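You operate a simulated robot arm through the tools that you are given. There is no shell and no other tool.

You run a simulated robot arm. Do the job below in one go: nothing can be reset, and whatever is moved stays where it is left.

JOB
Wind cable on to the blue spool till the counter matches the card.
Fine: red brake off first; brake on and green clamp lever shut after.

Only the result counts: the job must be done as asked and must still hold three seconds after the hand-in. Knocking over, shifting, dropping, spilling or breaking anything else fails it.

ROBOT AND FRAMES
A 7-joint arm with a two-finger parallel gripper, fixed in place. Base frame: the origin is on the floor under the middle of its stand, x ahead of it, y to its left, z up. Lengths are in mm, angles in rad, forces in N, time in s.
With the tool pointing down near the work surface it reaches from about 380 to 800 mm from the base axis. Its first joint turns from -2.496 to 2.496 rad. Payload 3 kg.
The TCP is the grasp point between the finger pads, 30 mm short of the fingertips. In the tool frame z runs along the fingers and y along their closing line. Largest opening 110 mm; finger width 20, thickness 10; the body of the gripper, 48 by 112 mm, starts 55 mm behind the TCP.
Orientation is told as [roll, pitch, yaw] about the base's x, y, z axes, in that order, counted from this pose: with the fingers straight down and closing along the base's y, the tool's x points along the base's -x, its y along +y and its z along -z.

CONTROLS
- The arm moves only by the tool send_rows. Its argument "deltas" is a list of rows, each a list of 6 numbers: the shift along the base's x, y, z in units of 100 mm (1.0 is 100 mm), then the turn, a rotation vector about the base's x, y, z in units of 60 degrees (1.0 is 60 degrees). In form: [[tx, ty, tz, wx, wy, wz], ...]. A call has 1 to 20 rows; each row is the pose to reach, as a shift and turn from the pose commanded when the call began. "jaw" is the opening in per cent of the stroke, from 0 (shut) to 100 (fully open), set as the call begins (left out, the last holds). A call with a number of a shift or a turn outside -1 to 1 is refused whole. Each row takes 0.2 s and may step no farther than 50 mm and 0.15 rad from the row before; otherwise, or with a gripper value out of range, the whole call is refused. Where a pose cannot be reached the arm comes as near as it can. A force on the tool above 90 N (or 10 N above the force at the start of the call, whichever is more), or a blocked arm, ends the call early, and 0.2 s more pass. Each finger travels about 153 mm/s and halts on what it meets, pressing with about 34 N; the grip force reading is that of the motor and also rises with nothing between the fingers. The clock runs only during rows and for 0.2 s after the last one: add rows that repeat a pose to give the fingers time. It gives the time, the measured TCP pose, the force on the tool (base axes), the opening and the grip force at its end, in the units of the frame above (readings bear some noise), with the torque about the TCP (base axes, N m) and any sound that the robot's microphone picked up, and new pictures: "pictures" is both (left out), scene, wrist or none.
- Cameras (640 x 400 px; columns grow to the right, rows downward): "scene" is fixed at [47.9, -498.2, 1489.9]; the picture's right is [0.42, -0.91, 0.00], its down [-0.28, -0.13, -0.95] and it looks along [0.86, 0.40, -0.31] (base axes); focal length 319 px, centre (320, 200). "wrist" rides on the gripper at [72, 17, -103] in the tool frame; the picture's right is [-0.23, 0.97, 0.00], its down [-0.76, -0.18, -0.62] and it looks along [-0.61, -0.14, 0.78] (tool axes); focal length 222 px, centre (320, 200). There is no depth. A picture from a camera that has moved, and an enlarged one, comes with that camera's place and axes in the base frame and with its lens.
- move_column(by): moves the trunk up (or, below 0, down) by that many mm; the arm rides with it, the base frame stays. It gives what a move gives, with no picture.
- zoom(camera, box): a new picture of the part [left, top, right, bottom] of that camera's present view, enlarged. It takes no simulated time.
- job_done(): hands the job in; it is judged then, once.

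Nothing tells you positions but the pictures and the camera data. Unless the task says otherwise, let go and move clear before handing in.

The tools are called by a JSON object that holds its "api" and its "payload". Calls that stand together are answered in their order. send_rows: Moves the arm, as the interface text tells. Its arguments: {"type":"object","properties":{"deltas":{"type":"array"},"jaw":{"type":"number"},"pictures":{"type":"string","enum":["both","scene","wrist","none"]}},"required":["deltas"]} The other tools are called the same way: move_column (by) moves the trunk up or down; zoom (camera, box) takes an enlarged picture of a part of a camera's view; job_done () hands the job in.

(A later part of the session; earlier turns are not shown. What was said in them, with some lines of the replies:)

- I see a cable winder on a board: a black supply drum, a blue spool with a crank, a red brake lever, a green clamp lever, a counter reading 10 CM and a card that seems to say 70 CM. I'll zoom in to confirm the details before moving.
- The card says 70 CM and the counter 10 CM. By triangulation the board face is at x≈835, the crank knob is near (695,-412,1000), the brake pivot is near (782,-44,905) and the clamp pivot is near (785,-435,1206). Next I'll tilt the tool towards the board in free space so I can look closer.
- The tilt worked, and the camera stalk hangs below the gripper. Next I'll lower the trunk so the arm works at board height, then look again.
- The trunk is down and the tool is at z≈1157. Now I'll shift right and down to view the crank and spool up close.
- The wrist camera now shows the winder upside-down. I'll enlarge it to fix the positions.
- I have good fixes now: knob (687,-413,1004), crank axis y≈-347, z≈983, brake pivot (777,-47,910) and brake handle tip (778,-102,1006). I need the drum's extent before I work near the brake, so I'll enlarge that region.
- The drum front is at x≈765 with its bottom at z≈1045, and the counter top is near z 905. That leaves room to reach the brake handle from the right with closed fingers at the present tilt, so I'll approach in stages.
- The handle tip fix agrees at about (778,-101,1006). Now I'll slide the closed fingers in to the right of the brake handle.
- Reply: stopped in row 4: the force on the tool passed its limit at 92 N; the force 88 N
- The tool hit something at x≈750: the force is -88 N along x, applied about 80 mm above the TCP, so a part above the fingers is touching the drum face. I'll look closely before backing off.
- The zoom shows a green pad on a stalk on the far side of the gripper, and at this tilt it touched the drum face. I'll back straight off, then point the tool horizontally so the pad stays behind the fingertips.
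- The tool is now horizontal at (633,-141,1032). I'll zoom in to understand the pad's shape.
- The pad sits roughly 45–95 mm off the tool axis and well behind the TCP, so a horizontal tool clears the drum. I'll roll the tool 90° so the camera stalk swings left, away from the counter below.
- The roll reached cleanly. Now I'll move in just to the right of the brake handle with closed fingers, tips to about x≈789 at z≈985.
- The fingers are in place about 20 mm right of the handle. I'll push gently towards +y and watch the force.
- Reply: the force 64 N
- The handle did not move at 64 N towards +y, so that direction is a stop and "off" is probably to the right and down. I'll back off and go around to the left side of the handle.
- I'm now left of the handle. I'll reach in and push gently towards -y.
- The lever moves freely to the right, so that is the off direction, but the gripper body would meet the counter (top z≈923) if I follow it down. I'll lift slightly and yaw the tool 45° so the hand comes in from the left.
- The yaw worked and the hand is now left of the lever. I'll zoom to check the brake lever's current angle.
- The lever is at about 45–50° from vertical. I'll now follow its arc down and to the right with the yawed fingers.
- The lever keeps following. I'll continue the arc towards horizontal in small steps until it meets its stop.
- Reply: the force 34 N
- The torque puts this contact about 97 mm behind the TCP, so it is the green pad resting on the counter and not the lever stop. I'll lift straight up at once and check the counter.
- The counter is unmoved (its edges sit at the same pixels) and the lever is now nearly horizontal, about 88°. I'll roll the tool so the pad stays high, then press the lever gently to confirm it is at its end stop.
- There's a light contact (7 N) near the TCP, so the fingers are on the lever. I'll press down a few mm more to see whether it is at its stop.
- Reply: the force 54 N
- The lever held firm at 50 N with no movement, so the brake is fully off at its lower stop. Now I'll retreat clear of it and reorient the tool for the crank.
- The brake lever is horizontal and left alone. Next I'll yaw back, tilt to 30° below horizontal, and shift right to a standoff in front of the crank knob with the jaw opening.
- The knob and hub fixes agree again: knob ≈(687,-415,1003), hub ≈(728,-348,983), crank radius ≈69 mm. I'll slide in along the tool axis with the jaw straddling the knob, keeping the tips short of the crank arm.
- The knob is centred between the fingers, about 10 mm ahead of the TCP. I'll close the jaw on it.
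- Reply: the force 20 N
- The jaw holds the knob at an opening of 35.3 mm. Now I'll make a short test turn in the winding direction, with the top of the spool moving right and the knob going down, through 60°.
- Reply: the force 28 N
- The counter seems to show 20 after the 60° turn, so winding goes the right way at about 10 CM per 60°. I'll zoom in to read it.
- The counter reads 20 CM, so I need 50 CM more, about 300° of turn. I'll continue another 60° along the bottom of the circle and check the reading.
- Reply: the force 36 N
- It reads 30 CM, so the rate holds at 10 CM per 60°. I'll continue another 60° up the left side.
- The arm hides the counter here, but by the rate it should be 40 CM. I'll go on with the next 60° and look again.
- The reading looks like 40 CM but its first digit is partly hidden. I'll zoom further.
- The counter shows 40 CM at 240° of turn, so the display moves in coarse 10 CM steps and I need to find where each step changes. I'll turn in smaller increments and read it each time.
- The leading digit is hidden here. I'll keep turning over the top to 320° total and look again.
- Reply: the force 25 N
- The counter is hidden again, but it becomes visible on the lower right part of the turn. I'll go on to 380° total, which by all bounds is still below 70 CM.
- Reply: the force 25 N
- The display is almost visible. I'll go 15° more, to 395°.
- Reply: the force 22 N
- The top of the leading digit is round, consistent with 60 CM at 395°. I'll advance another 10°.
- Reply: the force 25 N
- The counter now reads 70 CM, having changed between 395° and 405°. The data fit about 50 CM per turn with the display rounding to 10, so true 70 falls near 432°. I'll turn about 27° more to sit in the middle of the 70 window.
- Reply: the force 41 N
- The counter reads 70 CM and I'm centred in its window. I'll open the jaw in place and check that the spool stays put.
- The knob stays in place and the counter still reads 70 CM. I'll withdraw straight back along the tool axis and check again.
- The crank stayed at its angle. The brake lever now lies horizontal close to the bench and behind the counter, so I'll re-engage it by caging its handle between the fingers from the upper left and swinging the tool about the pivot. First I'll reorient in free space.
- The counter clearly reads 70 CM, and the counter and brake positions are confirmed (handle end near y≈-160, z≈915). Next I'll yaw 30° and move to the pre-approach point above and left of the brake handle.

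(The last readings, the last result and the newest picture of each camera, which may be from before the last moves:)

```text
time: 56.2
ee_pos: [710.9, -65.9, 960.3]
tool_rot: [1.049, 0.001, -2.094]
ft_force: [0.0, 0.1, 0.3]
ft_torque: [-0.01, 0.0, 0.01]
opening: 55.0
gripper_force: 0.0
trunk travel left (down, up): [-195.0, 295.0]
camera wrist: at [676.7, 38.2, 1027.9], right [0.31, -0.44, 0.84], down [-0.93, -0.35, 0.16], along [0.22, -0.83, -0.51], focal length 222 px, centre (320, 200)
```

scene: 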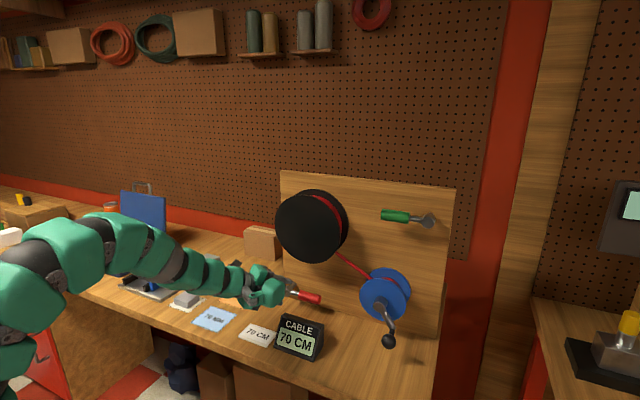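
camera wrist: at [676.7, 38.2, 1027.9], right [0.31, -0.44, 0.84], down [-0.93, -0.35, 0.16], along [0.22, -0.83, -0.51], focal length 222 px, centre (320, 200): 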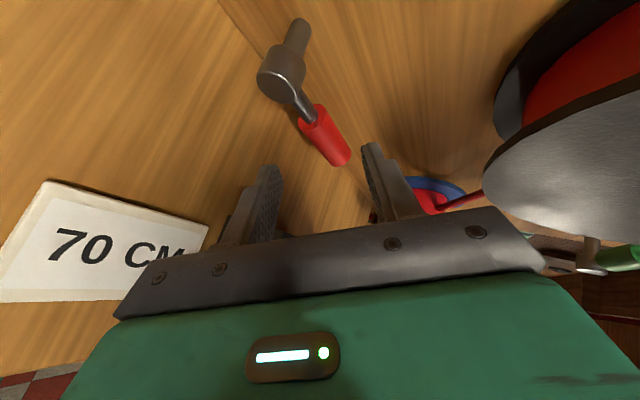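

The handle is framed between the fingers, ready to be caged. I'll advance along the tool axis until the handle sits between the pads, watching for contact.

{"api": "send_rows", "payload": {"deltas": [[0.15, -0.087, -0.105, 0, 0, 0], [0.3, -0.173, -0.21, 0, 0, 0], [0.45, -0.26, -0.32, 0, 0, 0], [0.55, -0.31, -0.385, 0, 0, 0], [0.616, -0.348, -0.433, 0, 0, 0]], "pictures": "both"}}

{"api": "zoom", "payload": {"camera": "scene", "box": [230, 240, 350, 360]}}

```text
time: 57.4
ee_pos: [774.1, -102.1, 915.7]
tool_rot: [1.046, 0.001, -2.095]
ft_force: [0.1, 0.0, -0.1]
ft_torque: [-0.01, 0.0, -0.04]
opening: 55.1
gripper_force: 0.0
trunk travel left (down, up): [-195.0, 295.0]
camera wrist: at [738.1, 2.0, 983.4], right [0.31, -0.44, 0.84], down [-0.93, -0.35, 0.16], along [0.22, -0.83, -0.51], focal length 222 px, centre (320, 200)
```

scene: 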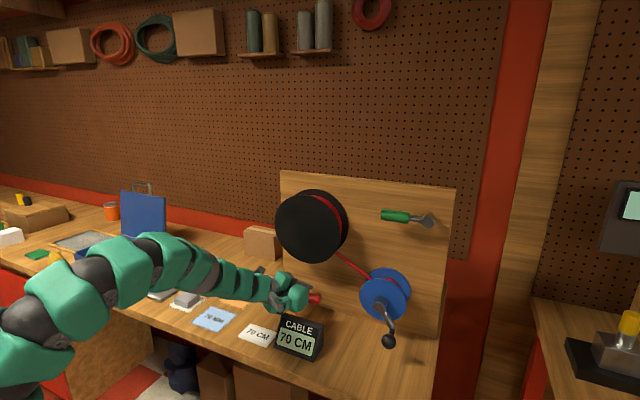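
wrist: 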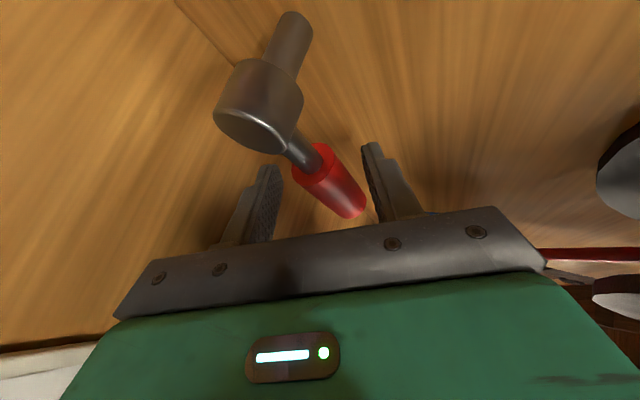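

```text
3.33 times, centred on (290, 300) of scene
camera zoom: at [47.9, -498.2, 1489.9], right [0.42, -0.91, 0.0], down [-0.28, -0.13, -0.95], along [0.86, 0.4, -0.31], focal length 1064 px, centre (420, -133)
```

zoom: 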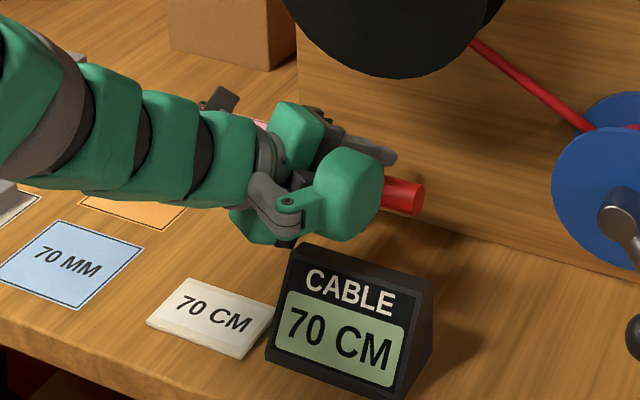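

The handle is between the fingers with no contact. I'll narrow the jaw to a loose cage and swing the tool upward about the brake pivot, the first 30°.

{"api": "send_rows", "payload": {"deltas": [[0, 0, 0, 0, 0, 0], [0, 0.012, 0.071, -0.125, 0, 0], [0, 0.0335, 0.14, -0.25, 0, 0], [0, 0.064, 0.206, -0.375, 0, 0], [0, 0.102, 0.267, -0.5, 0, 0]], "jaw": 36, "pictures": "both"}}

{"api": "zoom", "payload": {"camera": "scene", "box": [230, 240, 350, 360]}}

```text
time: 58.6
ee_pos: [772.2, -90.9, 940.6]
tool_rot: [1.328, -0.448, -2.156]
ft_force: [-7.4, -3.3, -9.3]
ft_torque: [-0.13, 0.21, -0.22]
opening: 45.7
gripper_force: 6.3
trunk travel left (down, up): [-195.0, 295.0]
camera wrist: at [738.6, 31.9, 947.6], right [0.31, 0.04, 0.95], down [-0.92, -0.22, 0.31], along [0.22, -0.97, -0.03], focal length 222 px, centre (320, 200)
```

scene: 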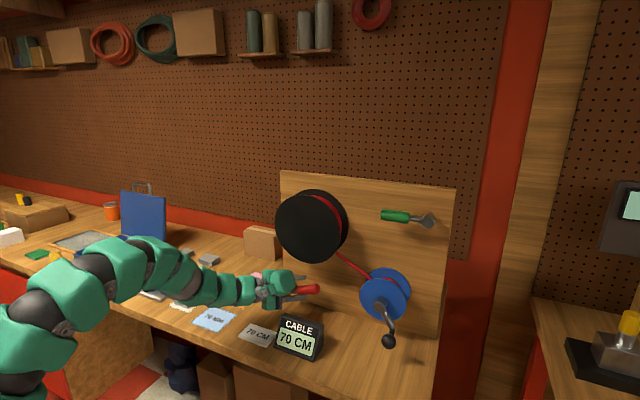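
wrist: 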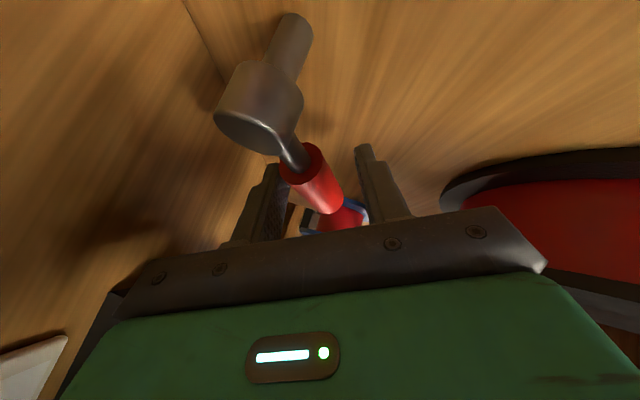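

```text
3.33 times, centred on (290, 300) of scene
camera zoom: at [47.9, -498.2, 1489.9], right [0.42, -0.91, 0.0], down [-0.28, -0.13, -0.95], along [0.86, 0.4, -0.31], focal length 1064 px, centre (420, -133)
```

zoom: 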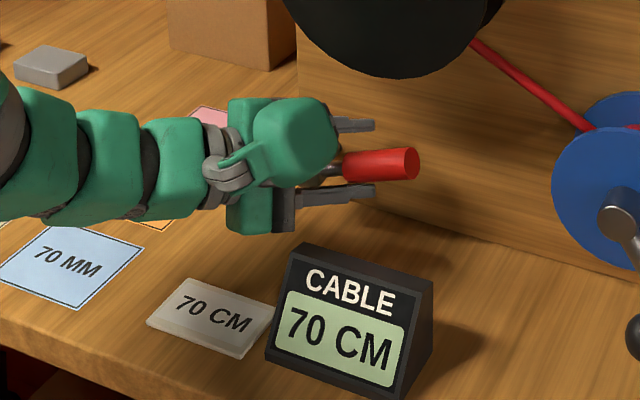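

The lever is rising with the cage. I'll continue the swing about the pivot.

{"api": "send_rows", "payload": {"deltas": [[0, 0.046, 0.056, -0.125, 0, 0], [0, 0.099, 0.105, -0.25, 0, 0], [0, 0.158, 0.147, -0.375, 0, 0], [0, 0.201, 0.1705, -0.458, 0, 0], [0, 0.245, 0.19, -0.542, 0, 0]], "pictures": "both"}}

{"api": "zoom", "payload": {"camera": "scene", "box": [230, 240, 350, 360]}}

```text
time: 59.8
ee_pos: [773.2, -64.9, 962.9]
tool_rot: [1.812, -0.876, -2.467]
ft_force: [-4.2, -7.4, -4.7]
ft_torque: [-0.17, 0.01, -0.16]
opening: 44.0
gripper_force: 4.2
trunk travel left (down, up): [-195.0, 295.0]
camera wrist: at [738.7, 41.4, 901.8], right [0.31, 0.54, 0.78], down [-0.93, -0.02, 0.38], along [0.22, -0.84, 0.5], focal length 222 px, centre (320, 200)
```

scene: 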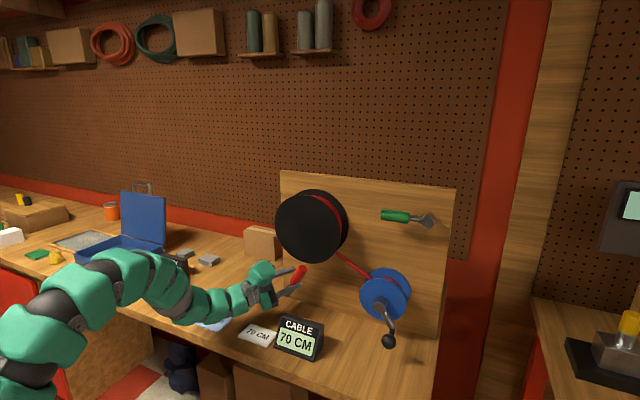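
wrist: 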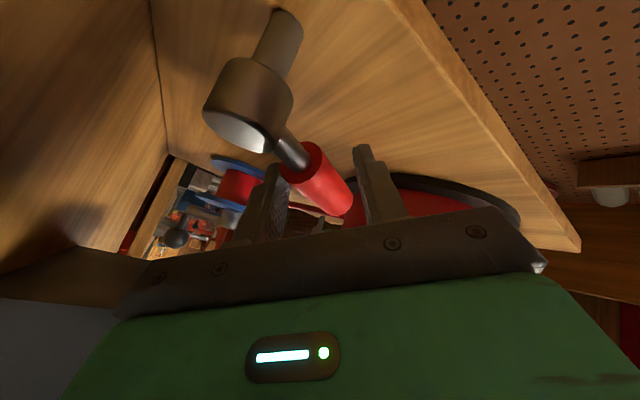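

```text
3.33 times, centred on (290, 300) of scene
camera zoom: at [47.9, -498.2, 1489.9], right [0.42, -0.91, 0.0], down [-0.28, -0.13, -0.95], along [0.86, 0.4, -0.31], focal length 1064 px, centre (420, -133)
```

zoom: 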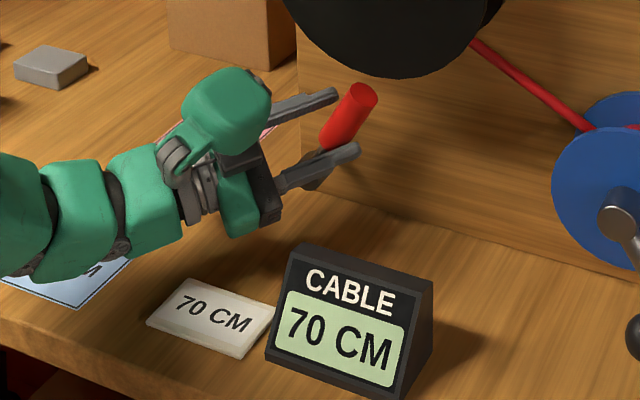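

The handle end is back to nearly its original pixel (302, 268.5 against 302.8, 269). I'll press a little further to seat it against the "on" stop.

{"api": "send_rows", "payload": {"deltas": [[0, 0.035, 0.011, -0.06, 0, 0], [0, 0.069, 0.022, -0.125, 0, 0], [0, 0.069, 0.022, -0.125, 0, 0]], "pictures": "both"}}

{"api": "zoom", "payload": {"camera": "scene", "box": [230, 240, 350, 360]}}

```text
time: 60.6
ee_pos: [774.2, -59.4, 962.9]
tool_rot: [1.984, -0.952, -2.602]
ft_force: [-3.2, -15.5, -12.7]
ft_torque: [0.02, 0.15, -0.16]
opening: 49.4
gripper_force: 9.7
trunk travel left (down, up): [-195.0, 295.0]
camera wrist: at [738.6, 38.4, 888.8], right [0.31, 0.64, 0.7], down [-0.92, 0.03, 0.38], along [0.22, -0.77, 0.6], focal length 222 px, centre (320, 200)
```

scene: 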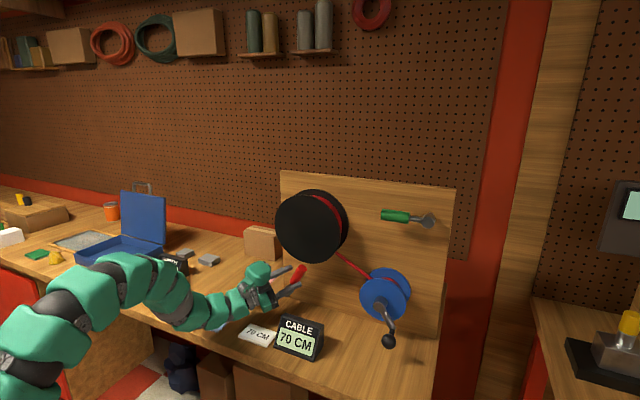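
wrist: 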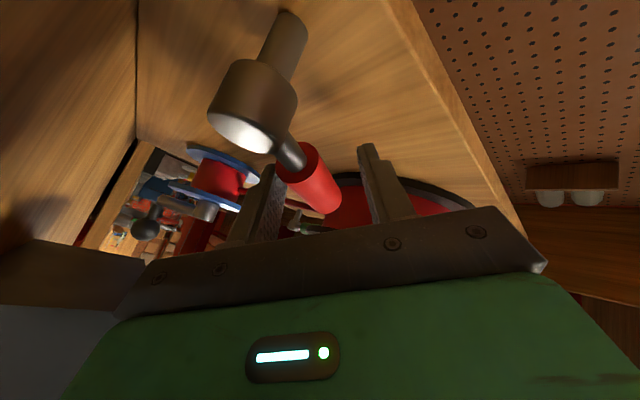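

```text
3.33 times, centred on (290, 300) of scene
camera zoom: at [47.9, -498.2, 1489.9], right [0.42, -0.91, 0.0], down [-0.28, -0.13, -0.95], along [0.86, 0.4, -0.31], focal length 1064 px, centre (420, -133)
```

zoom: 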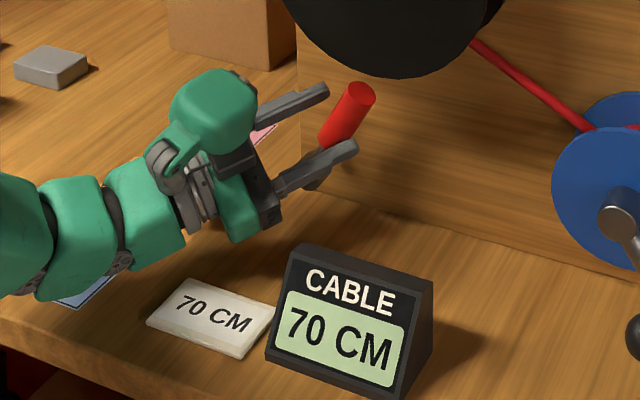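

The lever is seated: the finger yields instead of the lever moving, and its tip is back at the starting pixel. I'll open the jaw, withdraw straight back from the board, and then check the lever.

{"api": "send_rows", "payload": {"deltas": [[0, 0, 0, 0, 0, 0], [0, 0, 0, 0, 0, 0], [-0.2, 0, 0.02, 0, 0, 0], [-0.4, 0.0, 0.05, 0, 0, 0], [-0.6, 0.0, 0.15, 0, 0, 0], [-0.8, 0.1, 0.4, 0, 0, 0], [-1.0, 0.2, 0.7, 0, 0, 0]], "jaw": 65, "pictures": "both"}}

{"api": "zoom", "payload": {"camera": "scene", "box": [244, 240, 356, 310]}}

```text
time: 62.2
ee_pos: [671.8, -37.8, 1033.6]
tool_rot: [1.984, -0.951, -2.601]
ft_force: [0.7, 0.0, -0.6]
ft_torque: [-0.03, -0.03, -0.04]
opening: 71.6
gripper_force: 0.0
trunk travel left (down, up): [-195.0, 295.0]
camera wrist: at [637.3, 60.3, 959.6], right [0.31, 0.64, 0.7], down [-0.92, 0.03, 0.38], along [0.22, -0.77, 0.6], focal length 222 px, centre (320, 200)
```

scene: 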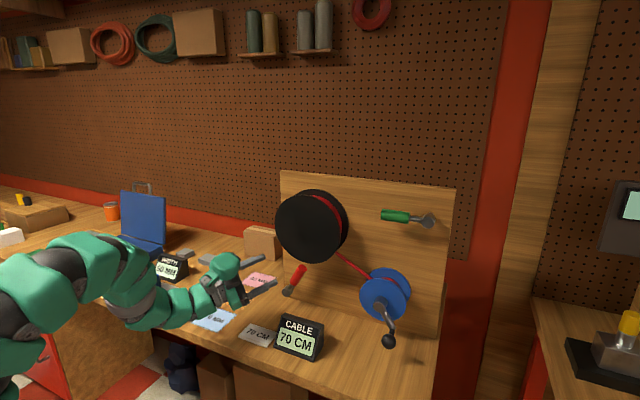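
wrist: 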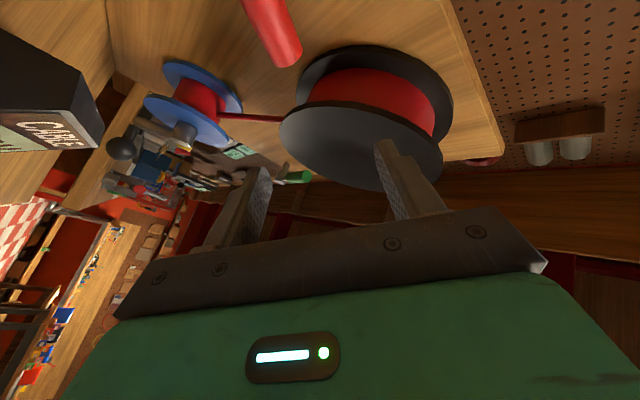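

```text
5.71 times, centred on (300, 275) of scene
camera zoom: at [47.9, -498.2, 1489.9], right [0.42, -0.91, 0.0], down [-0.28, -0.13, -0.95], along [0.86, 0.4, -0.31], focal length 1824 px, centre (434, -229)
```

zoom: 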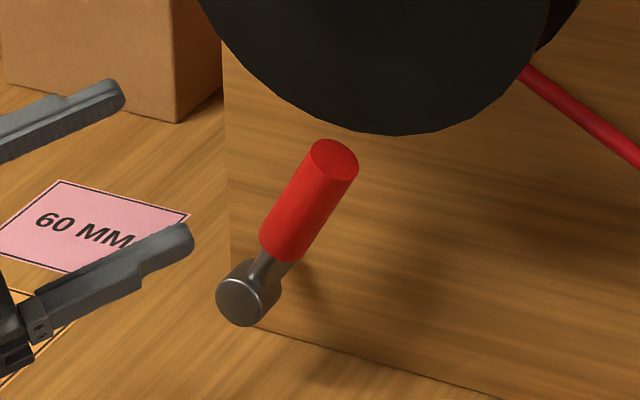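

The brake lever is exactly back at its original "on" position and the counter still shows 70 CM. Next is the green clamp lever, so I'll back away, restore a straight horizontal orientation with the fingers above and below, and travel up and right.

{"api": "send_rows", "payload": {"deltas": [[-0.1, -0.05, 0.1, 0.125, 0, 0], [-0.2, -0.1, 0.2, 0.25, 0, 0], [-0.3, -0.15, 0.3, 0.375, 0, 0], [-0.4, -0.2, 0.4, 0.5, 0, 0], [-0.5, -0.3, 0.5, 0.625, 0, 0], [-0.6, -0.4, 0.6, 0.75, 0, 0], [-0.6, -0.5, 0.7, 0.875, 0, 0], [-0.6, -0.5, 0.8, 1.0, 0, 0]], "pictures": "none"}}

{"api": "send_rows", "payload": {"deltas": [[-0.05, -0.15, 0.1, 0.0833, 0, 0], [-0.1, -0.3, 0.2, 0.1667, 0, 0]], "pictures": "none"}}

{"api": "send_rows", "payload": {"deltas": [[0, -0.22, 0.1, 0, 0, 0.125], [0, -0.45, 0.2, 0, 0, 0.25], [0, -0.68, 0.25, 0, 0, 0.375], [0, -0.9, 0.3, 0, 0, 0.5]], "pictures": "none"}}

{"api": "send_rows", "payload": {"deltas": [[0, -0.22, 0.1, 0, -0.125, 0], [0, -0.45, 0.2, 0, -0.25, 0], [0, -0.68, 0.25, 0, -0.375, 0], [0, -0.9, 0.3, 0, -0.5, 0]], "jaw": 50, "pictures": "both"}}

```text
time: 64.0
ee_pos: [611.8, -90.4, 1113.9]
tool_rot: [1.134, -0.149, -2.099]
ft_force: [0.2, 0.7, 0.0]
ft_torque: [-0.06, -0.01, -0.02]
opening: 71.4
gripper_force: 0.0
trunk travel left (down, up): [-195.0, 295.0]
```

```text
time: 64.6
ee_pos: [602.9, -119.1, 1132.7]
tool_rot: [1.048, 0.002, -2.094]
ft_force: [0.9, -0.4, -0.3]
ft_torque: [-0.01, 0.03, 0.0]
opening: 71.5
gripper_force: 0.0
trunk travel left (down, up): [-195.0, 295.0]
```

```text
time: 65.6
ee_pos: [603.6, -208.9, 1164.9]
tool_rot: [1.048, 0.001, -1.57]
ft_force: [-0.4, 1.0, 0.8]
ft_torque: [-0.03, 0.02, -0.01]
opening: 71.6
gripper_force: 0.0
trunk travel left (down, up): [-195.0, 295.0]
```

```text
time: 66.6
ee_pos: [600.6, -273.3, 1225.4]
tool_rot: [1.529, -0.005, -1.584]
ft_force: [-0.6, -0.8, -0.7]
ft_torque: [0.02, -0.02, -0.01]
opening: 55.1
gripper_force: 0.0
out of reach, approached as far as the arm can: row 3, 4
trunk travel left (down, up): [-195.0, 295.0]
camera wrist: at [498.3, -198.2, 1247.4], right [0.04, -0.23, 0.97], down [-0.64, -0.75, -0.15], along [0.77, -0.62, -0.17], focal length 222 px, centre (320, 200)
```

scene: 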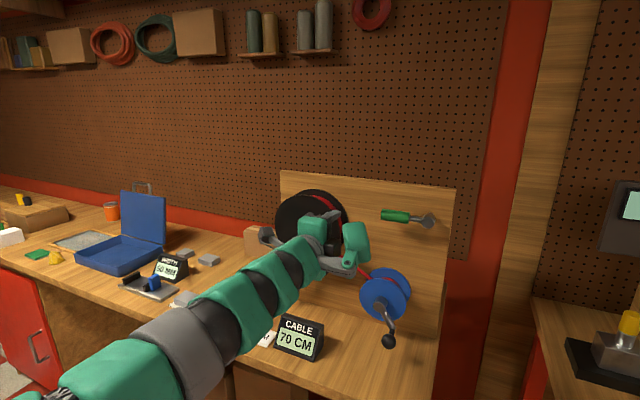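
wrist: 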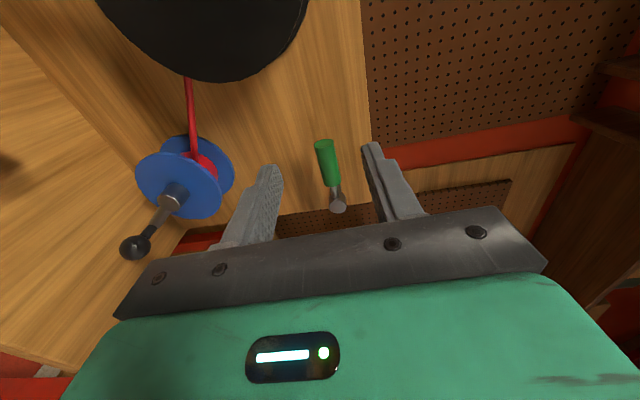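

This orientation runs out of reach at this height with the trunk low. I'll raise the trunk and come back down to clamp height with a more comfortable arm posture.

{"api": "move_column", "payload": {"by": 200}}

```text
time: 68.7
ee_pos: [601.1, -270.5, 1424.2]
tool_rot: [1.528, -0.003, -1.583]
ft_force: [-0.5, 0.6, -0.6]
ft_torque: [0.0, -0.02, -0.01]
opening: 54.9
gripper_force: 0.0
trunk travel left (down, up): [-395.0, 95.0]
```

{"api": "send_rows", "payload": {"deltas": [[0, 0, -0.25, 0, 0, 0], [0, 0, -0.5, 0, 0, 0], [0, 0, -0.75, 0, 0, 0], [0, 0, -1.0, 0, 0, 0]], "pictures": "none"}}

```text
time: 69.7
ee_pos: [603.5, -272.5, 1326.1]
tool_rot: [1.529, 0.0, -1.581]
ft_force: [0.5, -0.5, 0.4]
ft_torque: [-0.03, 0.03, 0.05]
opening: 55.1
gripper_force: 0.0
out of reach, approached as far as the arm can: row 1, 2
trunk travel left (down, up): [-395.0, 95.0]
```

The arm is back in reach at z≈1326. The clamp lever is fixed at pivot (775,-436,1212) with its handle end at (778,-327,1214). I'll correct the small tilt and descend to a standoff in front of the handle.

{"api": "send_rows", "payload": {"deltas": [[0, -0.2, -0.2, 0, -0.01, 0.002], [0, -0.4, -0.4, 0, -0.02, 0.005], [0, -0.65, -0.65, 0, -0.03, 0.007], [0, -0.93, -0.9, 0, -0.04, 0.0095]], "pictures": "none"}}

{"api": "send_rows", "payload": {"deltas": [[0.2, 0, -0.1, 0, 0, 0], [0.4, 0, -0.2, 0, 0, 0], [0.6, 0, -0.23, 0, 0, 0]], "pictures": "both"}}

```text
time: 70.7
ee_pos: [602.3, -364.8, 1236.2]
tool_rot: [1.571, -0.002, -1.574]
ft_force: [-0.2, 1.0, -0.1]
ft_torque: [0.02, -0.02, -0.05]
opening: 54.9
gripper_force: 0.0
trunk travel left (down, up): [-395.0, 95.0]
```

```text
time: 71.5
ee_pos: [662.0, -364.6, 1211.9]
tool_rot: [1.571, -0.001, -1.572]
ft_force: [-0.3, -0.3, -0.5]
ft_torque: [-0.01, 0.03, -0.02]
opening: 55.2
gripper_force: 0.2
trunk travel left (down, up): [-395.0, 95.0]
camera wrist: at [558.2, -291.7, 1230.4], right [0.0, -0.23, 0.97], down [-0.62, -0.76, -0.18], along [0.78, -0.61, -0.14], focal length 222 px, centre (320, 200)
```

scene: 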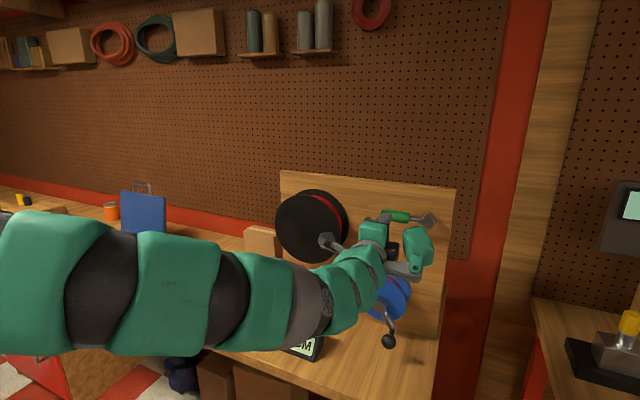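
wrist: 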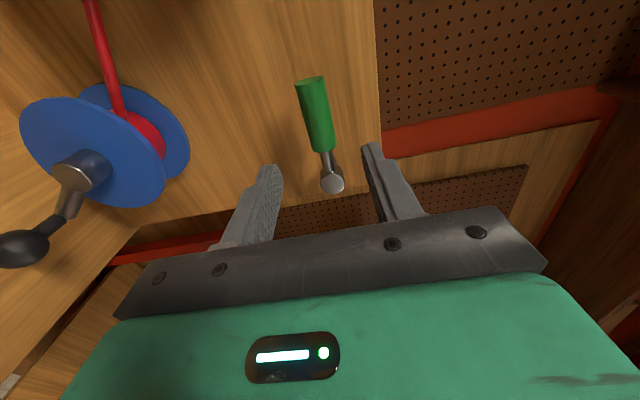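

The handle is centred between the open fingers. I'll advance so the handle enters the jaw.

{"api": "send_rows", "payload": {"deltas": [[0.3, 0, 0, 0, 0, 0], [0.6, 0, 0, 0, 0, 0], [0.85, 0, 0, 0, 0, 0], [1.0, 0, 0, 0, 0, 0]], "pictures": "none"}}

{"api": "send_rows", "payload": {"deltas": [[0.05, 0, 0, 0, 0, 0], [0.09, 0, 0, 0, 0, 0]], "pictures": "both"}}

```text
time: 72.5
ee_pos: [761.1, -365.8, 1211.6]
tool_rot: [1.568, 0.0, -1.573]
ft_force: [0.0, 0.2, 0.1]
ft_torque: [0.01, -0.02, 0.02]
opening: 55.1
gripper_force: 0.0
trunk travel left (down, up): [-395.0, 95.0]
```

```text
time: 73.1
ee_pos: [770.7, -366.6, 1211.1]
tool_rot: [1.568, 0.001, -1.573]
ft_force: [-0.4, 0.0, 0.8]
ft_torque: [0.03, -0.03, 0.04]
opening: 55.0
gripper_force: 0.0
trunk travel left (down, up): [-395.0, 95.0]
camera wrist: at [666.5, -292.2, 1229.5], right [0.0, -0.23, 0.97], down [-0.62, -0.76, -0.18], along [0.78, -0.61, -0.14], focal length 222 px, centre (320, 200)
```

scene: 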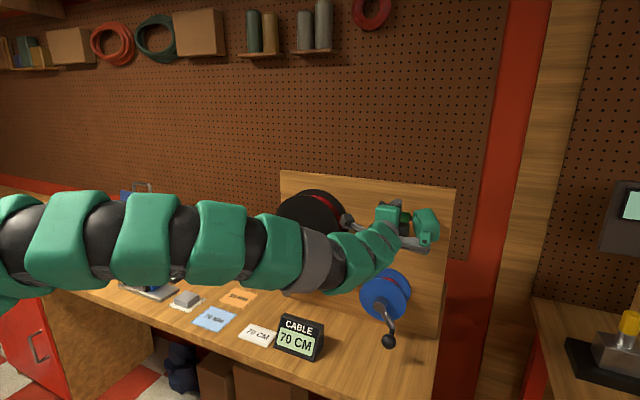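
wrist: 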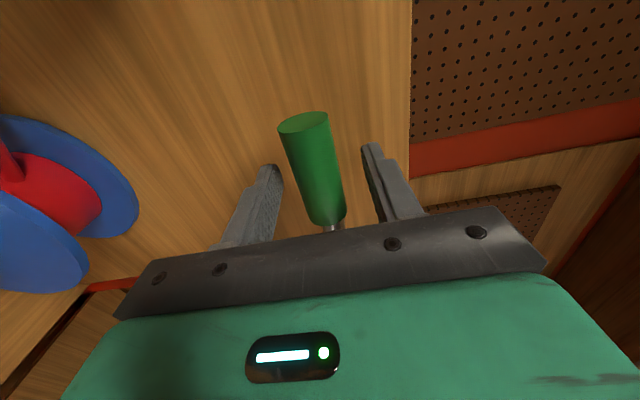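

The handle is in the cage with no contact. I'll narrow the jaw and test gently by lifting a few mm first to find the free direction.

{"api": "send_rows", "payload": {"deltas": [[0, 0, 0, 0, 0, 0], [0, 0, 0, 0, 0, 0], [0, -0.005, 0.06, 0, 0, 0], [0, -0.01, 0.12, 0, 0, 0], [0, -0.01, 0.12, 0, 0, 0]], "jaw": 32, "pictures": "wrist"}}

```text
time: 74.3
ee_pos: [771.4, -365.3, 1223.3]
tool_rot: [1.57, 0.0, -1.573]
ft_force: [0.5, 2.8, -3.9]
ft_torque: [0.08, 0.05, 0.04]
opening: 37.4
gripper_force: 2.6
trunk travel left (down, up): [-395.0, 95.0]
camera wrist: at [667.0, -292.8, 1242.0], right [0.0, -0.23, 0.97], down [-0.62, -0.76, -0.18], along [0.78, -0.61, -0.14], focal length 222 px, centre (320, 200)
```

wrist: 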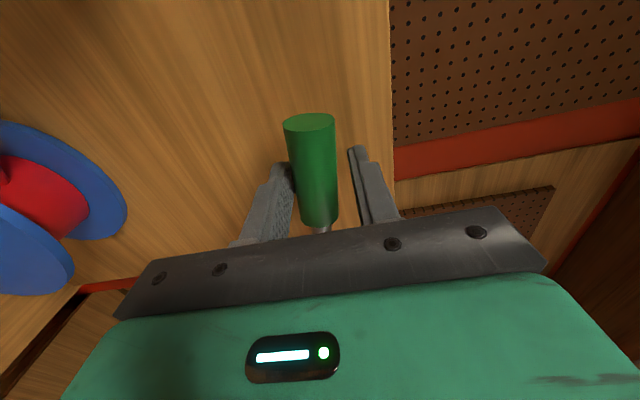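

The lever rotates upward under only about 4 N, so up is the free direction. I'll swing the cage up about the clamp pivot, the first 30°.

{"api": "send_rows", "payload": {"deltas": [[0, -0.0205, 0.091, 0.125, 0, 0], [0, -0.0525, 0.179, 0.25, 0, 0], [0, -0.096, 0.261, 0.375, 0, 0], [0, -0.1495, 0.338, 0.5, 0, 0]], "pictures": "both"}}

```text
time: 75.3
ee_pos: [771.1, -380.0, 1257.8]
tool_rot: [1.57, 0.526, -1.573]
ft_force: [1.2, 1.8, -5.7]
ft_torque: [-0.01, 0.06, 0.0]
opening: 37.5
gripper_force: 2.6
trunk travel left (down, up): [-395.0, 95.0]
camera wrist: at [666.6, -325.4, 1309.7], right [0.0, -0.69, 0.73], down [-0.62, -0.57, -0.53], along [0.78, -0.46, -0.43], focal length 222 px, centre (320, 200)
```

scene: 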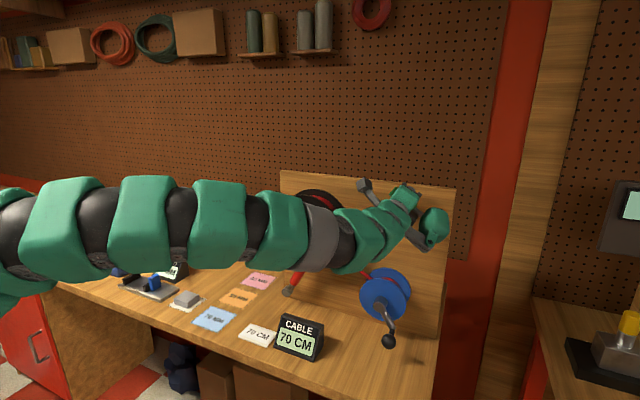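
wrist: 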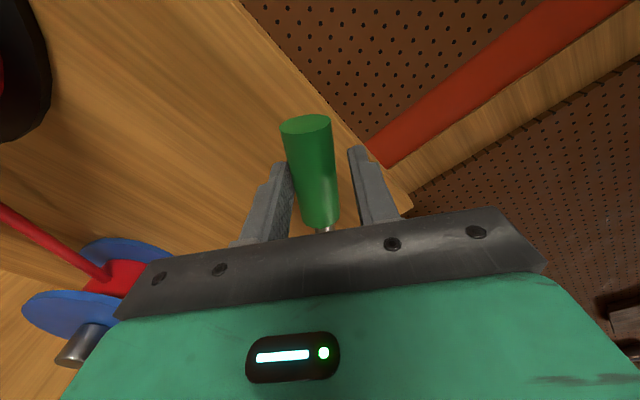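

It is still moving freely. I'll continue the swing by another 30°.

{"api": "send_rows", "payload": {"deltas": [[0, -0.0635, 0.0685, 0.125, 0, 0], [0, -0.1345, 0.128, 0.25, 0, 0], [0, -0.2135, 0.178, 0.375, 0, 0], [0, -0.2985, 0.2175, 0.5, 0, 0]], "pictures": "both"}}

{"api": "zoom", "payload": {"camera": "scene", "box": [350, 150, 470, 250]}}

```text
time: 76.3
ee_pos: [771.6, -408.9, 1279.1]
tool_rot: [1.563, 1.047, -1.574]
ft_force: [-3.9, 9.9, -10.4]
ft_torque: [-0.12, 0.23, 0.17]
opening: 41.9
gripper_force: 6.8
trunk travel left (down, up): [-395.0, 95.0]
camera wrist: at [667.8, -387.0, 1351.4], right [0.0, -0.96, 0.29], down [-0.63, -0.23, -0.75], along [0.78, -0.18, -0.6], focal length 222 px, centre (320, 200)
```

scene: 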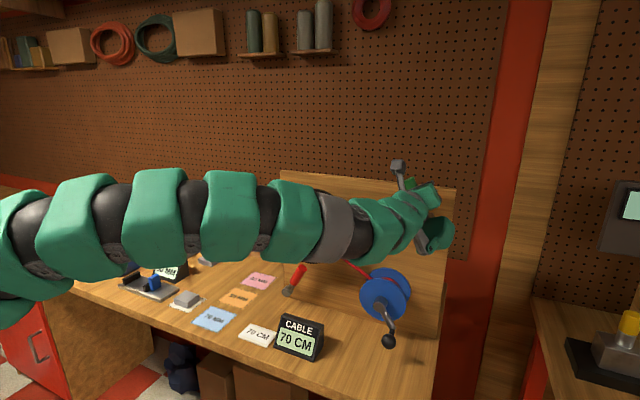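
wrist: 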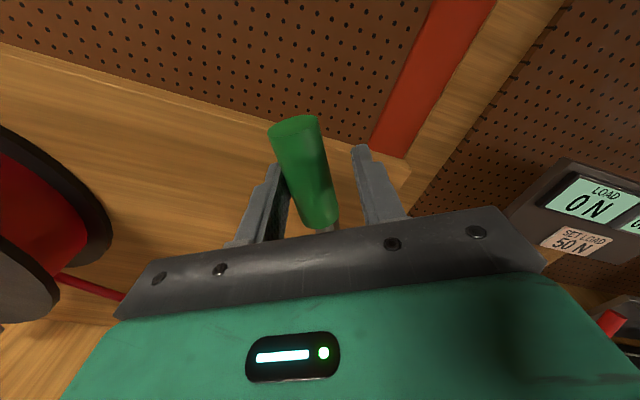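

```text
4.00 times, centred on (410, 200) of scene
camera zoom: at [47.9, -498.2, 1489.9], right [0.42, -0.91, 0.0], down [-0.28, -0.13, -0.95], along [0.86, 0.4, -0.31], focal length 1277 px, centre (-40, 200)
```

zoom: 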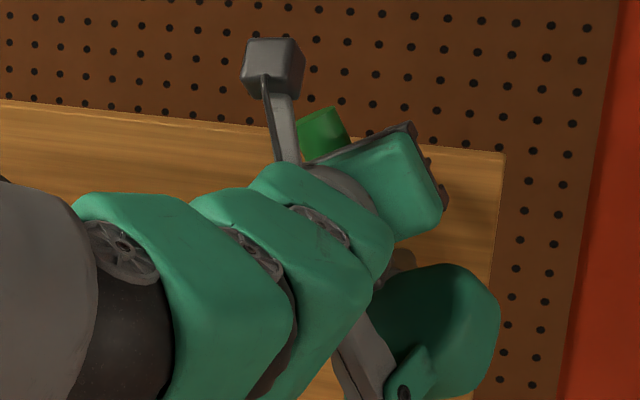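

The lever is about 58–60° up and resistance is rising, so it is probably near its stop. I'll press a little further to confirm it is seated.

{"api": "send_rows", "payload": {"deltas": [[0, -0.045, 0.015, 0.0625, 0, 0], [0, -0.09, 0.027, 0.125, 0, 0], [0, -0.09, 0.027, 0.125, 0, 0]], "pictures": "wrist"}}

```text
time: 77.1
ee_pos: [773.1, -415.9, 1280.2]
tool_rot: [1.553, 1.176, -1.583]
ft_force: [-13.7, 32.0, -37.1]
ft_torque: [-1.07, 0.36, 0.86]
opening: 56.6
gripper_force: 21.0
trunk travel left (down, up): [-395.0, 95.0]
camera wrist: at [669.0, -403.2, 1354.8], right [0.0, -0.99, 0.17], down [-0.63, -0.13, -0.77], along [0.78, -0.1, -0.62], focal length 222 px, centre (320, 200)
```

wrist: 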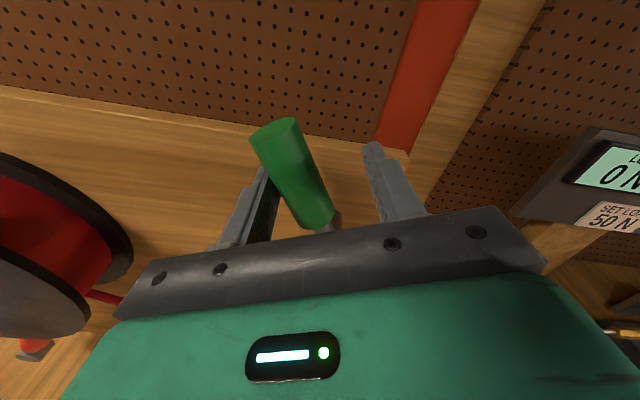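

The lever stopped at about 60° with 51 N and moved no further, so the clamp is shut against its stop. I'll relax the push, open the jaw, and withdraw straight back.

{"api": "send_rows", "payload": {"deltas": [[0, 0.05, -0.012, -0.0625, 0, 0], [0, 0.06, -0.015, -0.0625, 0, 0], [0, 0.06, -0.015, -0.0625, 0, 0], [-0.2, 0.06, -0.015, -0.0625, 0, 0], [-0.45, 0.06, -0.015, -0.0625, 0, 0], [-0.7, 0.06, -0.015, -0.0625, 0, 0], [-1.0, 0.06, -0.015, -0.0625, 0, 0]], "jaw": 70, "pictures": "both"}}

```text
time: 78.7
ee_pos: [670.8, -415.2, 1281.0]
tool_rot: [1.567, 1.114, -1.576]
ft_force: [0.7, -0.7, 0.5]
ft_torque: [-0.01, -0.01, -0.02]
opening: 77.3
gripper_force: 0.1
trunk travel left (down, up): [-395.0, 95.0]
camera wrist: at [565.6, -397.0, 1355.0], right [0.0, -0.97, 0.23], down [-0.62, -0.18, -0.76], along [0.78, -0.14, -0.61], focal length 222 px, centre (320, 200)
```

scene: 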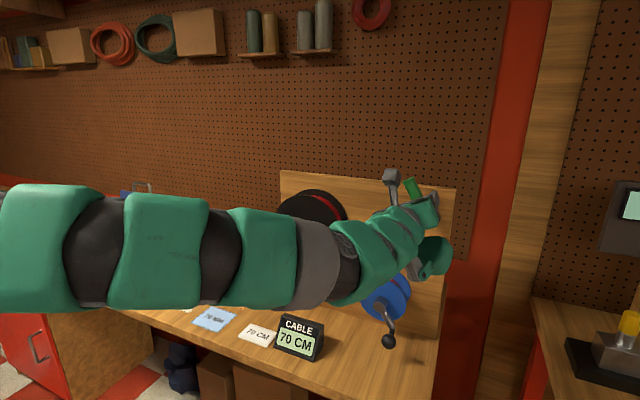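
wrist: 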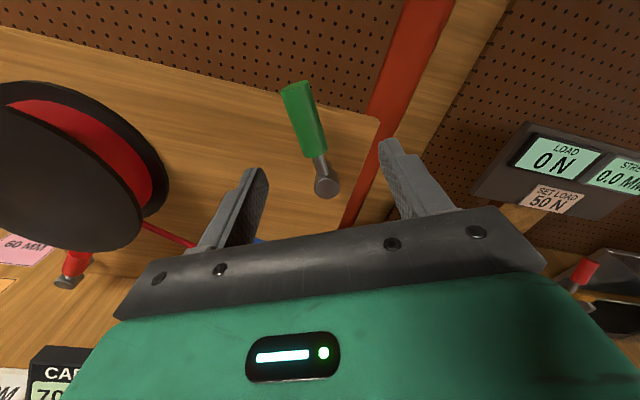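

The clamp lever stays up. I'll move the arm well clear so the scene camera can confirm everything.

{"api": "send_rows", "payload": {"deltas": [[-0.3, 0.1, 0.1, 0, 0, 0], [-0.6, 0.25, 0.2, 0, 0, 0], [-0.8, 0.45, 0.35, 0, 0, 0], [-1.0, 0.7, 0.5, 0, 0, 0], [-1.0, 1.0, 0.7, 0, 0, 0]], "pictures": "none"}}

{"api": "send_rows", "payload": {"deltas": [[0, 0.4, 0.1, 0, 0, 0], [0, 0.8, 0.2, 0, 0, 0], [0, 1.0, 0.3, 0, 0, 0]], "pictures": "both"}}

{"api": "zoom", "payload": {"camera": "scene", "box": [260, 160, 460, 360]}}

```text
time: 79.9
ee_pos: [569.0, -312.3, 1351.7]
tool_rot: [1.567, 1.11, -1.575]
ft_force: [0.4, -0.3, 0.0]
ft_torque: [-0.01, -0.02, 0.05]
opening: 77.0
gripper_force: 0.1
trunk travel left (down, up): [-395.0, 95.0]
```

```text
time: 80.7
ee_pos: [571.0, -213.3, 1379.8]
tool_rot: [1.566, 1.109, -1.576]
ft_force: [-0.4, 0.3, 0.6]
ft_torque: [0.0, -0.02, 0.0]
opening: 76.8
gripper_force: 0.0
trunk travel left (down, up): [-395.0, 95.0]
camera wrist: at [465.7, -196.2, 1453.9], right [0.0, -0.97, 0.23], down [-0.62, -0.18, -0.76], along [0.78, -0.14, -0.61], focal length 222 px, centre (320, 200)
```

scene: 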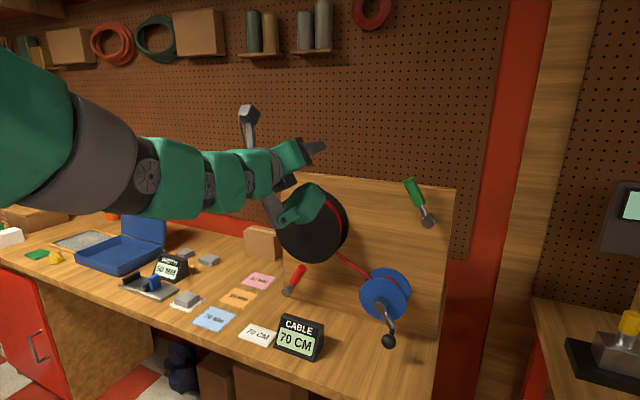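
wrist: 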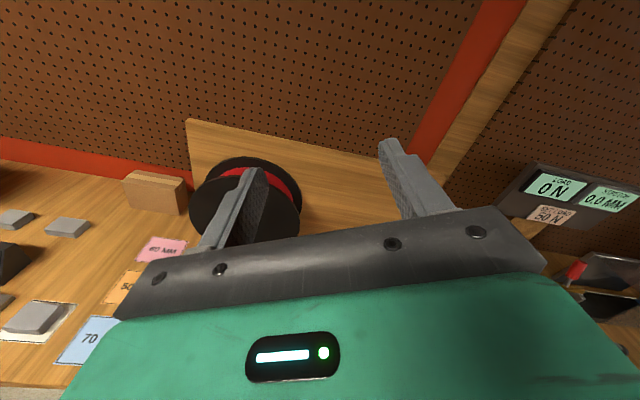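

```text
2.00 times, centred on (360, 260) of scene
camera zoom: at [47.9, -498.2, 1489.9], right [0.42, -0.91, 0.0], down [-0.28, -0.13, -0.95], along [0.86, 0.4, -0.31], focal length 638 px, centre (240, 80)
```

zoom: 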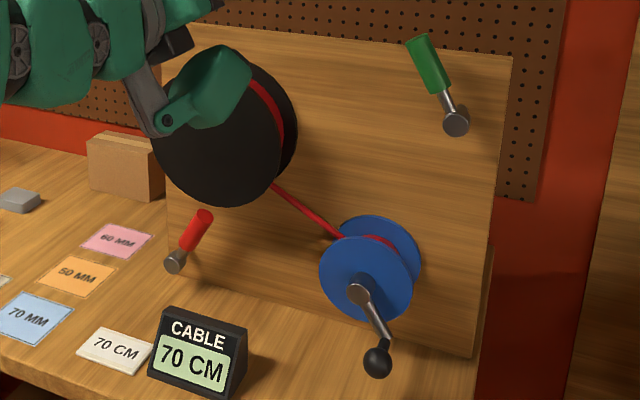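

The final check looks good: the counter reads 70 CM like the card, the red brake is back at its on stop, the green clamp is at its shut stop, and the bench items are unmoved. The gripper is open and clear, so I'm handing the job in.

{"api": "job_done", "payload": {}}

```text
The job is handed in.
```

The cable is wound on, the counter reads 70 CM to match the card, and I've handed the job in.

- **Brake:** I took the red brake off before winding. Afterwards I put it back on, and it sits exactly where it started.
- **Winding:** The display only changes in 10 CM steps, so I turned about 30° past the point where it switched to 70. I estimate the true length is close to 70 CM.
- **Clamp:** The green lever started level, and I swung it up about 60° until it stopped. I took that as shut because up was the free direction. I didn't test whether it also moves down, so this is the one point I inferred.

While moving the brake, the gripper touched the black drum and pressed once on the counter. The counter had not moved, and I saw no change in the drum. I finished with the gripper open and clear.
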